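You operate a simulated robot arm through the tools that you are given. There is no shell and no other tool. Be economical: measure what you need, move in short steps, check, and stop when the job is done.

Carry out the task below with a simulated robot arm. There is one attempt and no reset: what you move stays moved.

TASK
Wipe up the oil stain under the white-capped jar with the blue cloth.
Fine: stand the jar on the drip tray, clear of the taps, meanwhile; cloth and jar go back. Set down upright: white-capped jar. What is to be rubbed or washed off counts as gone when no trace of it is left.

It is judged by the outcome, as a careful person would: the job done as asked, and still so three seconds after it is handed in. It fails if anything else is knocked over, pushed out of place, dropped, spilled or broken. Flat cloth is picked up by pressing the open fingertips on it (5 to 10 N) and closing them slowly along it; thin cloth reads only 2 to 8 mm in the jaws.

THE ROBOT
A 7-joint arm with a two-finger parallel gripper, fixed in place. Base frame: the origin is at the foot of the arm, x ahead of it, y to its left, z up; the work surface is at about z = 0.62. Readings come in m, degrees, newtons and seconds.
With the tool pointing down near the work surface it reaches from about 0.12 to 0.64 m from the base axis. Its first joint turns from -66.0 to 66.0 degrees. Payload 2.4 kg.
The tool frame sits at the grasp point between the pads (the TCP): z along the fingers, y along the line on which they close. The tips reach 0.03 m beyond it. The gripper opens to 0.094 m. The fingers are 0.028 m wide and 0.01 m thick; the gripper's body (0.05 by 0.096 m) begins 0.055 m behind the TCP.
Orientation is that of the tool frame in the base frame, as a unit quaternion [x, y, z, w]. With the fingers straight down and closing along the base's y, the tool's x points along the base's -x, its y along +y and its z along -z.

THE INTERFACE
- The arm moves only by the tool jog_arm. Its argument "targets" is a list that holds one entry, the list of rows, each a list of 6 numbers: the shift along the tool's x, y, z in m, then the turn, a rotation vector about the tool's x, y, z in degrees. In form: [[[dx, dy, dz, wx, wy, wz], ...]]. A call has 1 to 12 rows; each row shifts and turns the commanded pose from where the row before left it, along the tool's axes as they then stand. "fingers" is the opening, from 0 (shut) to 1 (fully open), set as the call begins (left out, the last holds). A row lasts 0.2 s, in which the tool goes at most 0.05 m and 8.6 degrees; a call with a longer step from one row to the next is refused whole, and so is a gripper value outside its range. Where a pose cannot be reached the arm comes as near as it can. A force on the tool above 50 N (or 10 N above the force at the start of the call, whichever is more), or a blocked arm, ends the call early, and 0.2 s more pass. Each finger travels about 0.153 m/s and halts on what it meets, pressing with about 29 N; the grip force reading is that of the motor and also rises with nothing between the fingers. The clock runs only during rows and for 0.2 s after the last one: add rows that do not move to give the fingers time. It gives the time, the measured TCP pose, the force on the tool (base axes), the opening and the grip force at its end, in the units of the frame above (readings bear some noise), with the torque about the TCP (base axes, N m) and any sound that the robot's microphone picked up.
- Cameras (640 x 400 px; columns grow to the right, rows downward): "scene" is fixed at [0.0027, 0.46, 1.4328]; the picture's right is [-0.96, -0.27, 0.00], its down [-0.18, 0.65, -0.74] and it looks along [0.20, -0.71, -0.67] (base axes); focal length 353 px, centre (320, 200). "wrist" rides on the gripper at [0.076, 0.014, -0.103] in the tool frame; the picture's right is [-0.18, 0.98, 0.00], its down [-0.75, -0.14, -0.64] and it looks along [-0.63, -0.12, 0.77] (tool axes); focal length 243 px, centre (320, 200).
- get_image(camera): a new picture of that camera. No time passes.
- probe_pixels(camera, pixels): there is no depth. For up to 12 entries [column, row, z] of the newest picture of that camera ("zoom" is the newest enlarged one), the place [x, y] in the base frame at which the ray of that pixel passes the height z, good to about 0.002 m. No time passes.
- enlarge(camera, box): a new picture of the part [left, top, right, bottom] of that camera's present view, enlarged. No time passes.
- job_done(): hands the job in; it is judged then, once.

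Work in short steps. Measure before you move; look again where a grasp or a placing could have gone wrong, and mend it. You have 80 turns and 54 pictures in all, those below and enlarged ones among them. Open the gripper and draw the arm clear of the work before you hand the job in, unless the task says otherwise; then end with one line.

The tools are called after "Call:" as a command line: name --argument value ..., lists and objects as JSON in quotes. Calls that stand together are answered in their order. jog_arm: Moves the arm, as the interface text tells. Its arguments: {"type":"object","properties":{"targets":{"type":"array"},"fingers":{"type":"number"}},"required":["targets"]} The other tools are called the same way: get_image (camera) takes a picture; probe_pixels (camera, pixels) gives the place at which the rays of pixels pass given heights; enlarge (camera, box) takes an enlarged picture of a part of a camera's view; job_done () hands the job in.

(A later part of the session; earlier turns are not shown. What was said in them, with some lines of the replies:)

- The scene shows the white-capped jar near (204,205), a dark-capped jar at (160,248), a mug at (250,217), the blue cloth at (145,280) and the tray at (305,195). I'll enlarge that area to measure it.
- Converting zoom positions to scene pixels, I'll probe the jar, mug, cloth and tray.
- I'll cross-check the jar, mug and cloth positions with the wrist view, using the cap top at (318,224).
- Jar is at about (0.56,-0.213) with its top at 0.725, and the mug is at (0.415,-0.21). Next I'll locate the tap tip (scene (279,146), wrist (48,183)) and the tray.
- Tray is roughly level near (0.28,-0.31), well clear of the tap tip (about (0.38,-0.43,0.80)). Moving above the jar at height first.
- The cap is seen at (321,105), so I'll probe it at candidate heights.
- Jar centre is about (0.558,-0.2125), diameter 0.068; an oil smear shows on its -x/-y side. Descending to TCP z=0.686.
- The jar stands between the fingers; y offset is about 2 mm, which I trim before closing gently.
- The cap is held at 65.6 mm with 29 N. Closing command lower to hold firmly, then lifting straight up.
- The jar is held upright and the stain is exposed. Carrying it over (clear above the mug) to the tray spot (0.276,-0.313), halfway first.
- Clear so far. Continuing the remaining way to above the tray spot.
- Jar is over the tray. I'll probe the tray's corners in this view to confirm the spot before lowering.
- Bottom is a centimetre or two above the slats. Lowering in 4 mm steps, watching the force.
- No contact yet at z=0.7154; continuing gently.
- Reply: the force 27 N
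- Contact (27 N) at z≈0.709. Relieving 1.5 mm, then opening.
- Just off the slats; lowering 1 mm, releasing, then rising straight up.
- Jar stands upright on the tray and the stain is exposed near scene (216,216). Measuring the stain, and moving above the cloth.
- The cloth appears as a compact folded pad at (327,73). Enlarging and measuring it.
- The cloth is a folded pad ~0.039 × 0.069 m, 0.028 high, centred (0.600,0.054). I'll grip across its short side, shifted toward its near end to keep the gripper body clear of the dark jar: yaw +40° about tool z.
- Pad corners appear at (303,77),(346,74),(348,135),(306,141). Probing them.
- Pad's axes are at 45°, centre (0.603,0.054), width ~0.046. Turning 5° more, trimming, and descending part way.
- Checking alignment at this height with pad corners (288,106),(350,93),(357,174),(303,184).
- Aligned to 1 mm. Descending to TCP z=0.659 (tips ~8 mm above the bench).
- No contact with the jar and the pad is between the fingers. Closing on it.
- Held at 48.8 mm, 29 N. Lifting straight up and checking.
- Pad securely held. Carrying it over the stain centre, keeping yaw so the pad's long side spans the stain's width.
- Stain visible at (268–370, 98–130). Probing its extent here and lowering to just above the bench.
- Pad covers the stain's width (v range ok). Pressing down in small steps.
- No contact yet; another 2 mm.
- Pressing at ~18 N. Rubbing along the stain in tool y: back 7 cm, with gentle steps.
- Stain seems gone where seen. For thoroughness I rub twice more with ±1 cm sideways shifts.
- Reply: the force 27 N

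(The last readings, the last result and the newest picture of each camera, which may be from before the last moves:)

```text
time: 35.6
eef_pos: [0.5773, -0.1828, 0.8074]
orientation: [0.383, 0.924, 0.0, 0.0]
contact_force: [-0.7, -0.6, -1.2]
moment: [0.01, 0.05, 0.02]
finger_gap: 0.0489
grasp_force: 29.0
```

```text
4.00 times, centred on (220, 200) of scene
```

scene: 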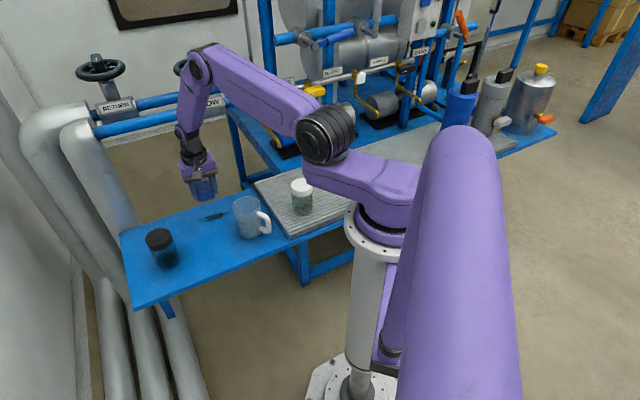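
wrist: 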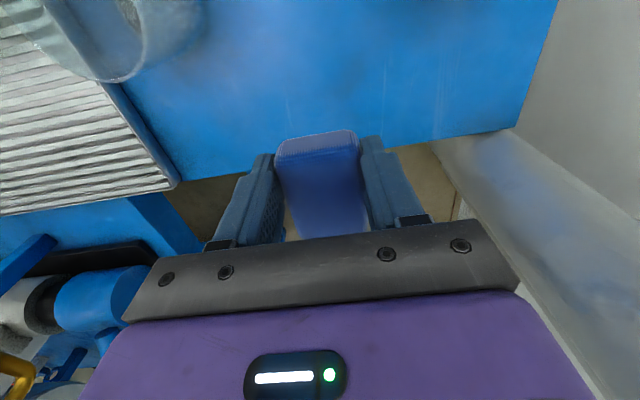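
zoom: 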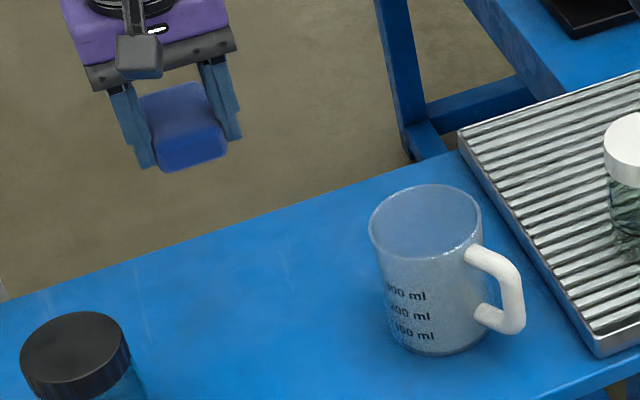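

Bench looks clean in both views. A close check of the stain area before returning the cloth.

Call:
enlarge --camera "scene" --box '[185, 195, 249, 235]'

Call:
enlarge --camera "wrist" --box '[160, 20, 400, 170]'

```text
10.00 times, centred on (217, 215) of scene
```

zoom: 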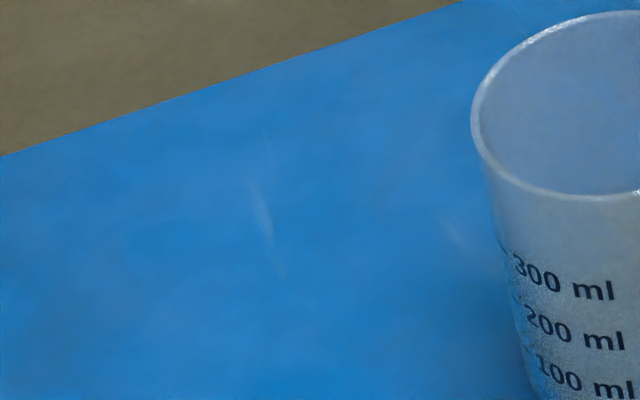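

```text
2.67 times, centred on (280, 95) of wrist
```

zoom: 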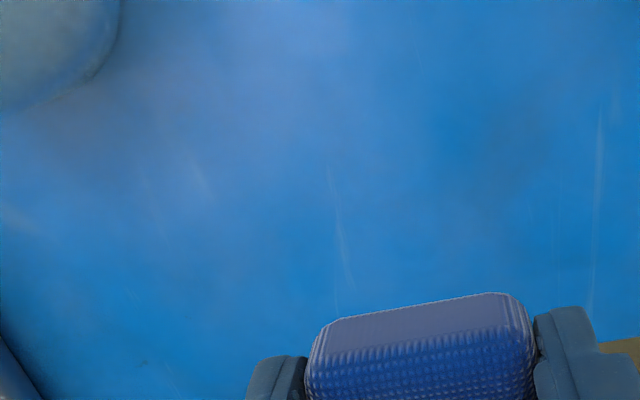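

A tiny dark speck shows at zoom (145,362); I'll locate it.

Call:
probe_pixels --camera "zoom" --pixels '[[145, 362, 0.62], [320, 250, 0.62]]'

Call:
enlarge --camera "wrist" --box '[180, 125, 260, 175]'

```text
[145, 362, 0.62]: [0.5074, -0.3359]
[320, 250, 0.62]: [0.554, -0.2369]
```

```text
8.00 times, centred on (220, 150) of wrist
```

zoom: 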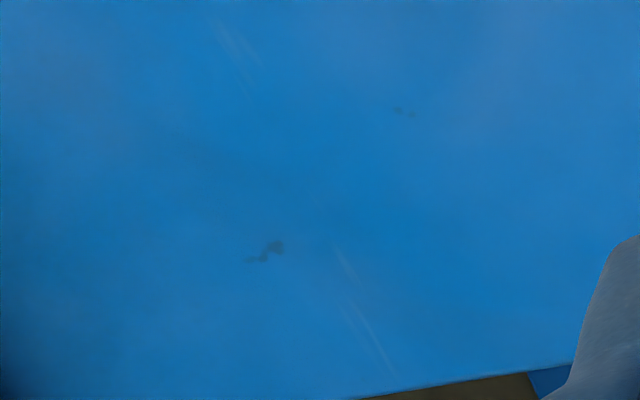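

These are faint specks ~8 cm away by the bench edge, probably paint wear, but rubbing them is cheap and safe. Moving there and pressing.

Call:
jog_arm --targets '[[[-0.0106, -0.0385, 0, 0, 0, 0], [-0.0106, -0.0385, 0, 0, 0, 0], [-0.0106, -0.0385, 0, 0, 0, 0], [-0.0107, -0.0385, 0, 0, 0, 0], [0, 0, 0.04, 0, 0, 0], [0, 0, 0.04, 0, 0, 0], [0, 0, 0.04, 0, 0, 0], [0, 0, 0.02, 0, 0, 0], [0, 0, 0.005, 0, 0, 0], [0, 0, 0.003, 0, 0, 0], [0, 0, 0, 0, 0, 0]]]'

```text
time: 38.0
eef_pos: [0.4982, -0.3213, 0.6595]
orientation: [0.383, 0.924, 0.0, 0.0]
contact_force: [-0.2, 0.4, 0.6]
moment: [0.05, -0.02, 0.0]
finger_gap: 0.0491
grasp_force: 29.6
```

Almost touching; pressing 1.5 mm and rubbing ±1.5 cm, then along toward the stain end, then lifting.

Call:
jog_arm --targets '[[[0, 0, 0.0015, 0, 0, 0], [0, 0.015, 0, 0, 0, 0], [0, 0.015, 0, 0, 0, 0], [0, -0.015, 0, 0, 0, 0], [0, -0.02, 0, 0, 0, 0], [0.005, 0.02, 0, 0, 0, 0], [0.005, 0.02, 0, 0, 0, 0], [0.005, 0.015, 0, 0, 0, 0], [0, 0, 0, 0, 0, 0]]]'

Call:
jog_arm --targets '[[[0, 0, -0.01, 0, 0, 0], [0, 0.01, -0.035, 0, 0, 0], [0, 0.03, -0.035, 0, 0, 0], [0, 0.04, -0.035, 0, 0, 0], [0, 0.04, -0.035, 0, 0, 0], [0, 0, 0, 0, 0, 0]]]'

Call:
get_image --camera "wrist"

```text
time: 40.0
eef_pos: [0.5228, -0.277, 0.6585]
orientation: [0.383, 0.924, 0.0, 0.0]
contact_force: [0.6, 0.0, -0.1]
moment: [0.01, 0.01, 0.03]
finger_gap: 0.0489
grasp_force: 28.8
```

```text
refused: row 4 steps farther than a row can; nothing moved
```

```text
14 pictures are left
```

wrist: 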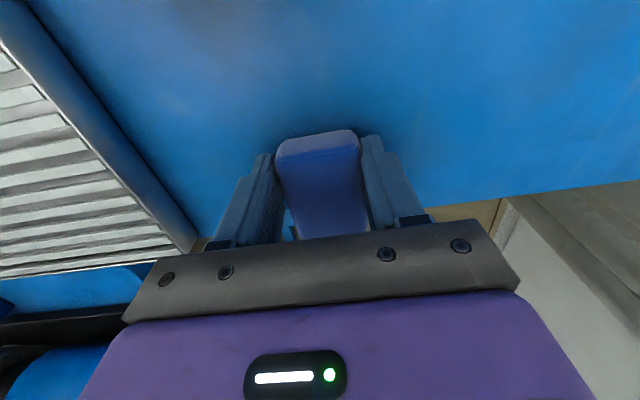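

Lifting clear toward the stain's far end (smaller steps) to look again.

Call:
jog_arm --targets '[[[0, 0, -0.01, 0, 0, 0], [0, 0, -0.035, 0, 0, 0], [0, 0.025, -0.035, 0, 0, 0], [0, 0.03, -0.035, 0, 0, 0], [0, 0.03, -0.035, 0, 0, 0], [0, 0, 0, 0, 0, 0]]]'

Call:
enlarge --camera "wrist" --box '[160, 70, 320, 170]'

```text
time: 41.4
eef_pos: [0.5828, -0.2162, 0.809]
orientation: [0.383, 0.924, 0.0, 0.0]
contact_force: [-0.4, 0.0, 0.0]
moment: [0.02, 0.02, 0.0]
finger_gap: 0.0488
grasp_force: 29.0
```

```text
4.00 times, centred on (240, 120) of wrist
```

zoom: 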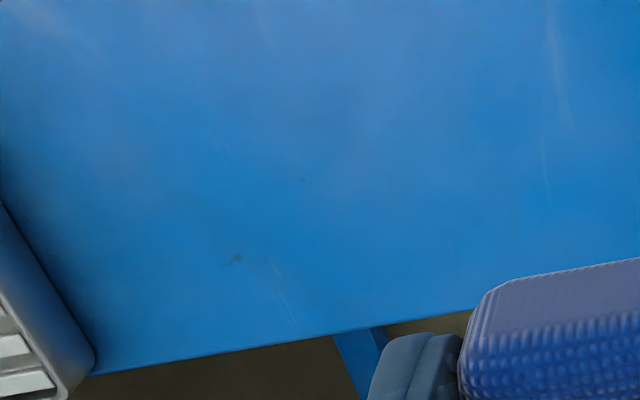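

The speck is unchanged: a paint mark, not oil. Returning the cloth to its place (TCP (0.591,0.0655), same yaw).

Call:
jog_arm --targets '[[[0, 0, -0.02, 0, 0, 0], [0.02763, 0.02929, 0, 0, 0, 0], [0.02763, 0.02929, 0, 0, 0, 0], [0.02763, 0.02929, 0, 0, 0, 0], [0.02763, 0.02929, 0, 0, 0, 0], [0.02763, 0.02929, 0, 0, 0, 0], [0.02763, 0.02929, 0, 0, 0, 0], [0.02763, 0.02929, 0, 0, 0, 0], [0, 0, 0.04, 0, 0, 0], [0, 0, 0, 0, 0, 0]]]'

```text
time: 43.6
eef_pos: [0.5931, 0.0668, 0.7882]
orientation: [0.383, 0.924, 0.0, 0.0]
contact_force: [0.6, -0.5, -0.9]
moment: [0.02, 0.02, 0.01]
finger_gap: 0.0488
grasp_force: 29.3
```

Trimming 2 mm and lowering to just above the bench.

Call:
jog_arm --targets '[[[0.0005, -0.002, 0.03, 0, 0, 0], [0, 0, 0.035, 0, 0, 0], [0, 0, 0.03, 0, 0, 0], [0, 0, 0.02, 0, 0, 0], [0, 0, 0.01, 0, 0, 0], [0, 0, 0.003, 0, 0, 0], [0, 0, 0, 0, 0, 0]]]'

```text
time: 45.2
eef_pos: [0.5906, 0.0649, 0.6598]
orientation: [0.382, 0.924, 0.0, 0.0]
contact_force: [0.8, -0.4, -0.4]
moment: [-0.01, 0.02, 0.02]
finger_gap: 0.049
grasp_force: 28.5
```

About 1 mm above the bench. Touching down, then opening to the same width as before (0.75).

Call:
jog_arm --targets '[[[0, 0, 0.001, 0, 0, 0], [0, 0, 0, 0, 0, 0]]]'

Call:
jog_arm --targets '[[[0, 0, 0, 0, 0, 0], [0, 0, 0, 0, 0, 0], [0, 0, 0, 0, 0, 0]]]' --fingers 0.72

Call:
jog_arm --targets '[[[0, 0, -0.02, 0, 0, 0], [0, 0, -0.03, 0, 0, 0], [0, 0, -0.04, 0, 0, 0], [0, 0, -0.04, 0, 0, 0], [0, 0, -0.04, 0, 0, 0], [0, 0, -0.04, 0, 0, 0], [0, 0, 0, 0, 0, 0]]]'

Call:
enlarge --camera "scene" --box '[110, 160, 350, 310]'

```text
time: 45.8
eef_pos: [0.5901, 0.0647, 0.6599]
orientation: [0.383, 0.924, 0.0, 0.0]
contact_force: [0.2, 0.4, -0.8]
moment: [0.01, 0.01, 0.03]
finger_gap: 0.0488
grasp_force: 28.8
```

```text
time: 46.6
eef_pos: [0.589, 0.0651, 0.6606]
orientation: [0.383, 0.924, 0.0, 0.0]
contact_force: [0.5, -0.8, -0.5]
moment: [-0.01, 0.02, 0.03]
finger_gap: 0.0677
grasp_force: 0.0
```

```text
time: 48.2
eef_pos: [0.5894, 0.065, 0.8691]
orientation: [0.382, 0.924, -0.001, 0.001]
contact_force: [-0.1, 0.2, 0.2]
moment: [-0.03, 0.03, 0.01]
finger_gap: 0.0678
grasp_force: 0.0
```

```text
2.67 times, centred on (230, 235) of scene
```

zoom: 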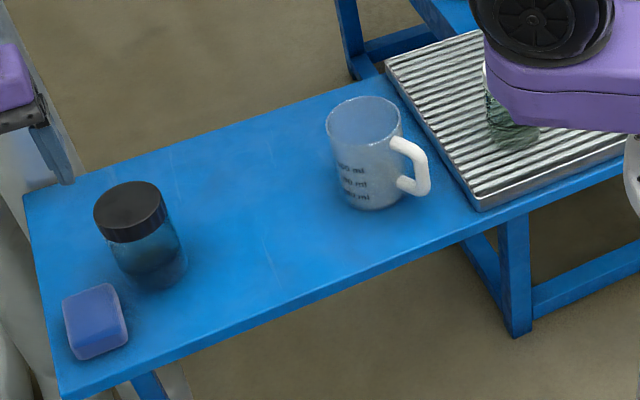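

Cloth is back where it was, bench is clean. Rotating back to yaw 0, then travelling to above the jar on the tray.

Call:
jog_arm --targets '[[[0, 0, 0, 0, 0, -7.5], [0, 0, 0, 0, 0, -7.5], [0, 0, 0, 0, 0, -7.5], [0, 0, 0, 0, 0, -7.5], [0, 0, 0, 0, 0, -7.5], [0, 0, 0, 0, 0, -7.5], [0, 0, 0, 0, 0, 0]]]' --fingers 1

Call:
jog_arm --targets '[[[0.02858, -0.03436, 0, 0, 0, 0], [0.02858, -0.03436, 0, 0, 0, 0], [0.02858, -0.03436, 0, 0, 0, 0], [0.02858, -0.03436, 0, 0, 0, 0], [0.02858, -0.03436, 0, 0, 0, 0], [0.02858, -0.03436, 0, 0, 0, 0], [0.02858, -0.03436, 0, 0, 0, 0], [0.02858, -0.03436, 0, 0, 0, 0], [0.02858, -0.03436, 0, 0, 0, 0], [0.02858, -0.03436, 0, 0, 0, 0], [0.02858, -0.03436, 0, 0, 0, 0], [0, 0, 0, 0, 0, 0]]]'

Call:
get_image --camera "wrist"

```text
time: 49.8
eef_pos: [0.5892, 0.0648, 0.8687]
orientation: [-0.001, 1.0, 0.0, 0.0]
contact_force: [0.5, 0.0, 0.2]
moment: [-0.01, 0.0, 0.01]
finger_gap: 0.0941
grasp_force: 0.2
```

```text
time: 52.4
eef_pos: [0.2738, -0.3142, 0.8684]
orientation: [-0.001, 1.0, 0.0, 0.0]
contact_force: [0.7, 0.1, -0.4]
moment: [0.0, -0.05, -0.02]
finger_gap: 0.094
grasp_force: 0.0
```

```text
11 pictures are left
```

wrist: 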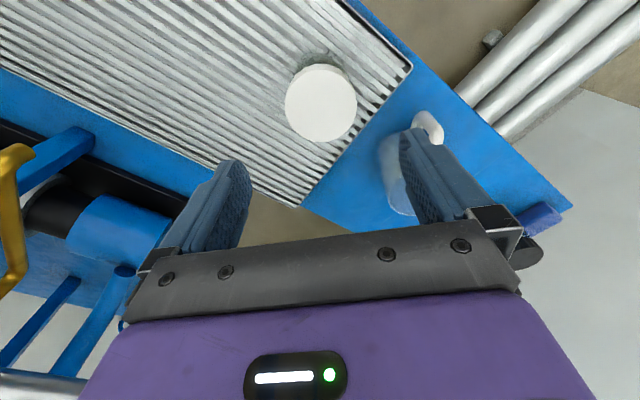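

Cap centred at column 321, as at the first grasp. Descending to z≈0.710, the release pose.

Call:
jog_arm --targets '[[[-0.001, 0.001, 0.04, 0, 0, 0], [0, 0, 0.04, 0, 0, 0], [0, 0, 0.04, 0, 0, 0], [0, 0, 0.03, 0, 0, 0], [0, 0, 0.0085, 0, 0, 0], [0, 0, 0, 0, 0, 0]]]' --fingers 1

Call:
jog_arm --targets '[[[0, 0, 0, 0, 0, 0], [0, 0, 0, 0, 0, 0], [0, 0, 0, 0, 0, 0], [0, 0, 0, 0, 0, 0]]]' --fingers 0.55

```text
time: 53.8
eef_pos: [0.2767, -0.3138, 0.7105]
orientation: [0.0, 1.0, 0.0, 0.0]
contact_force: [0.8, -0.4, -0.8]
moment: [-0.02, 0.03, 0.01]
finger_gap: 0.094
grasp_force: 0.1
```

```text
time: 54.8
eef_pos: [0.2773, -0.3132, 0.7097]
orientation: [0.0, 1.0, 0.001, 0.0]
contact_force: [-0.5, -0.6, 0.4]
moment: [-0.01, 0.03, 0.0]
finger_gap: 0.0654
grasp_force: 29.5
```

Gripped at 65.4 mm. Lifting and carrying back over the mug to above the original spot.

Call:
jog_arm --targets '[[[0, 0, -0.015, 0, 0, 0], [0, 0, -0.03, 0, 0, 0], [0, 0, -0.04, 0, 0, 0], [0, 0, -0.04, 0, 0, 0], [0, 0, -0.04, 0, 0, 0], [0, 0, 0, 0, 0, 0]]]'

Call:
jog_arm --targets '[[[-0.0353, 0.01257, 0, 0, 0, 0], [-0.0353, 0.01257, 0, 0, 0, 0], [-0.0353, 0.01257, 0, 0, 0, 0], [-0.0353, 0.01257, 0, 0, 0, 0], [-0.0353, 0.01257, 0, 0, 0, 0], [-0.0353, 0.01257, 0, 0, 0, 0], [-0.0353, 0.01257, 0, 0, 0, 0], [-0.0353, 0.01257, 0, 0, 0, 0], [0, 0, 0, 0, 0, 0]]]'

Call:
enlarge --camera "scene" --box '[130, 100, 350, 300]'

```text
time: 56.2
eef_pos: [0.2765, -0.3129, 0.8764]
orientation: [-0.001, 1.0, 0.001, 0.0]
contact_force: [-0.4, 0.2, -0.2]
moment: [0.0, -0.02, -0.02]
finger_gap: 0.0656
grasp_force: 29.4
```

```text
time: 58.2
eef_pos: [0.5583, -0.2127, 0.8749]
orientation: [0.001, 1.0, -0.001, 0.0]
contact_force: [-0.3, 0.1, -0.6]
moment: [0.01, -0.03, -0.01]
finger_gap: 0.0654
grasp_force: 28.6
```

```text
2.00 times, centred on (240, 200) of scene
```

zoom: 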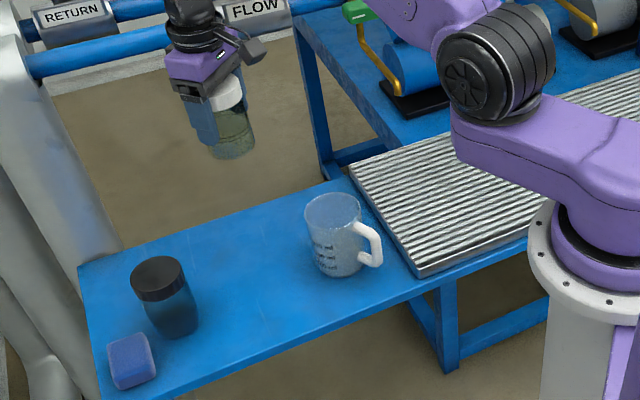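

Jar held upright above its old place. Lowering to about 4 mm above the bench (grasp height there was 0.686–0.688).

Call:
jog_arm --targets '[[[-0.001, 0, 0.04, 0, 0, 0], [0, 0, 0.04, 0, 0, 0], [0, 0, 0.04, 0, 0, 0], [0, 0, 0.04, 0, 0, 0], [0, 0, 0.02, 0, 0, 0], [0, 0, 0.004, 0, 0, 0], [0, 0, 0, 0, 0, 0]]]'

```text
time: 59.8
eef_pos: [0.56, -0.2119, 0.6914]
orientation: [0.0, 1.0, 0.0, 0.0]
contact_force: [-0.4, -0.7, -0.6]
moment: [-0.03, -0.01, -0.01]
finger_gap: 0.0651
grasp_force: 29.1
```

No contact yet; easing down 1 mm at a time.

Call:
jog_arm --targets '[[[0, 0, 0.001, 0, 0, 0], [0, 0, 0.001, 0, 0, 0], [0, 0, 0.001, 0, 0, 0], [0, 0, 0, 0, 0, 0]]]'

```text
time: 60.8
eef_pos: [0.5599, -0.2119, 0.6879]
orientation: [0.0, 1.0, 0.0, 0.0]
contact_force: [0.4, -0.4, 0.3]
moment: [-0.04, 0.01, -0.02]
finger_gap: 0.0654
grasp_force: 29.0
```

Still free; one more millimetre.

Call:
jog_arm --targets '[[[0, 0, 0.001, 0, 0, 0], [0, 0, 0, 0, 0, 0]]]'

```text
time: 61.4
eef_pos: [0.5597, -0.2119, 0.6875]
orientation: [0.0, 1.0, -0.001, 0.0]
contact_force: [0.6, -0.2, -1.0]
moment: [-0.02, -0.02, 0.01]
finger_gap: 0.0653
grasp_force: 28.8
```

Another millimetre.

Call:
jog_arm --targets '[[[0, 0, 0.001, 0, 0, 0], [0, 0, 0, 0, 0, 0]]]'

```text
time: 62.0
eef_pos: [0.5595, -0.2124, 0.6876]
orientation: [0.0, 1.0, 0.0, 0.0]
contact_force: [0.0, 0.6, -0.3]
moment: [-0.01, 0.01, 0.0]
finger_gap: 0.0653
grasp_force: 29.4
```

One more step to find contact.

Call:
jog_arm --targets '[[[0, 0, 0.001, 0, 0, 0], [0, 0, 0, 0, 0, 0]]]'

```text
time: 62.6
eef_pos: [0.5607, -0.2121, 0.685]
orientation: [0.0, 1.0, 0.0, 0.0]
contact_force: [-0.2, -0.4, -0.3]
moment: [-0.01, 0.01, -0.01]
finger_gap: 0.065
grasp_force: 28.4
```

Still free by the force reading; another millimetre.

Call:
jog_arm --targets '[[[0, 0, 0.001, 0, 0, 0], [0, 0, 0, 0, 0, 0]]]'

```text
time: 63.2
eef_pos: [0.5609, -0.2113, 0.6855]
orientation: [-0.001, 1.0, 0.0, 0.0]
contact_force: [-4.2, 1.5, 10.1]
moment: [0.11, 0.17, 0.03]
finger_gap: 0.0651
grasp_force: 29.4
```

Contact at 10 N. Releasing and rising straight up.

Call:
jog_arm --targets '[[[0, 0, 0, 0, 0, 0], [0, 0, 0, 0, 0, 0], [0, 0, 0, 0, 0, 0]]]' --fingers 1

Call:
jog_arm --targets '[[[0, 0, -0.02, 0, 0, 0], [0, 0, -0.03, 0, 0, 0], [0, 0, -0.04, 0, 0, 0], [0, 0, -0.04, 0, 0, 0], [0, 0, -0.04, 0, 0, 0], [0.03, 0, -0.03, 0, 0, 0], [0.045, 0, 0, 0, 0, 0], [0.045, 0.01, 0, 0, 0, 0], [0.04, 0.01, 0, 0, 0, 0], [0, 0, 0, 0, 0, 0]]]'

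Call:
get_image --camera "scene"

Call:
enlarge --camera "scene" --box '[110, 160, 310, 310]'

Call:
get_image --camera "wrist"

```text
time: 64.0
eef_pos: [0.559, -0.2126, 0.6838]
orientation: [0.0, 1.0, 0.0, 0.0]
contact_force: [0.0, 0.2, 0.3]
moment: [0.03, 0.0, 0.0]
finger_gap: 0.0942
grasp_force: 0.1
```

```text
time: 66.2
eef_pos: [0.4003, -0.1926, 0.8845]
orientation: [0.0, 1.0, -0.001, 0.0]
contact_force: [-0.5, -0.7, -0.3]
moment: [-0.02, -0.01, 0.02]
finger_gap: 0.0941
grasp_force: 0.0
```

```text
9 pictures are left
```

scene: 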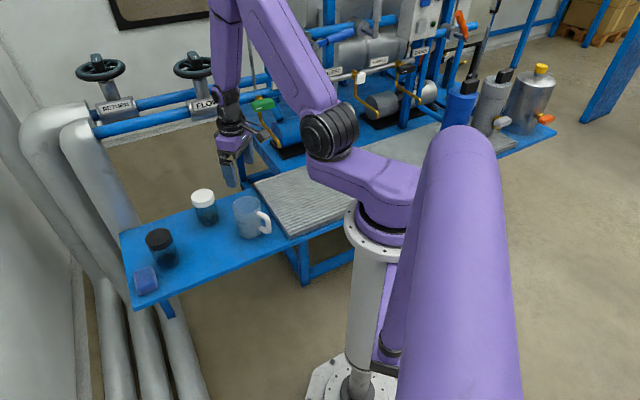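

```text
2.67 times, centred on (210, 235) of scene
```

zoom: 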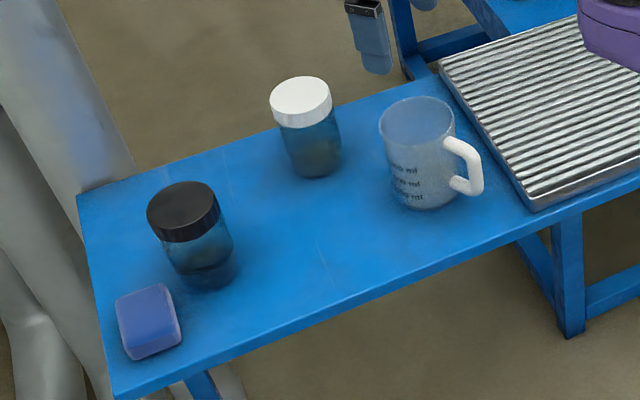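

```text
7 pictures are left
```

wrist: 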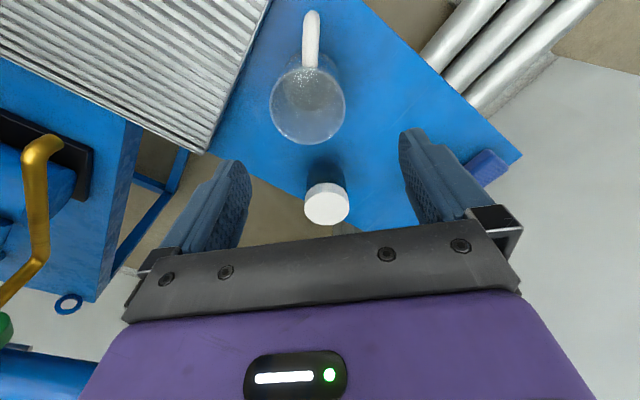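

Everything matches the starting picture: jar upright in its place, cloth back, stain gone, gripper open and clear. Handing in.

Call:
job_done

```text
The job is handed in.
```

The oil stain is wiped up with no visible trace left, and the white-capped jar (upright) and the blue cloth are back in their original places.
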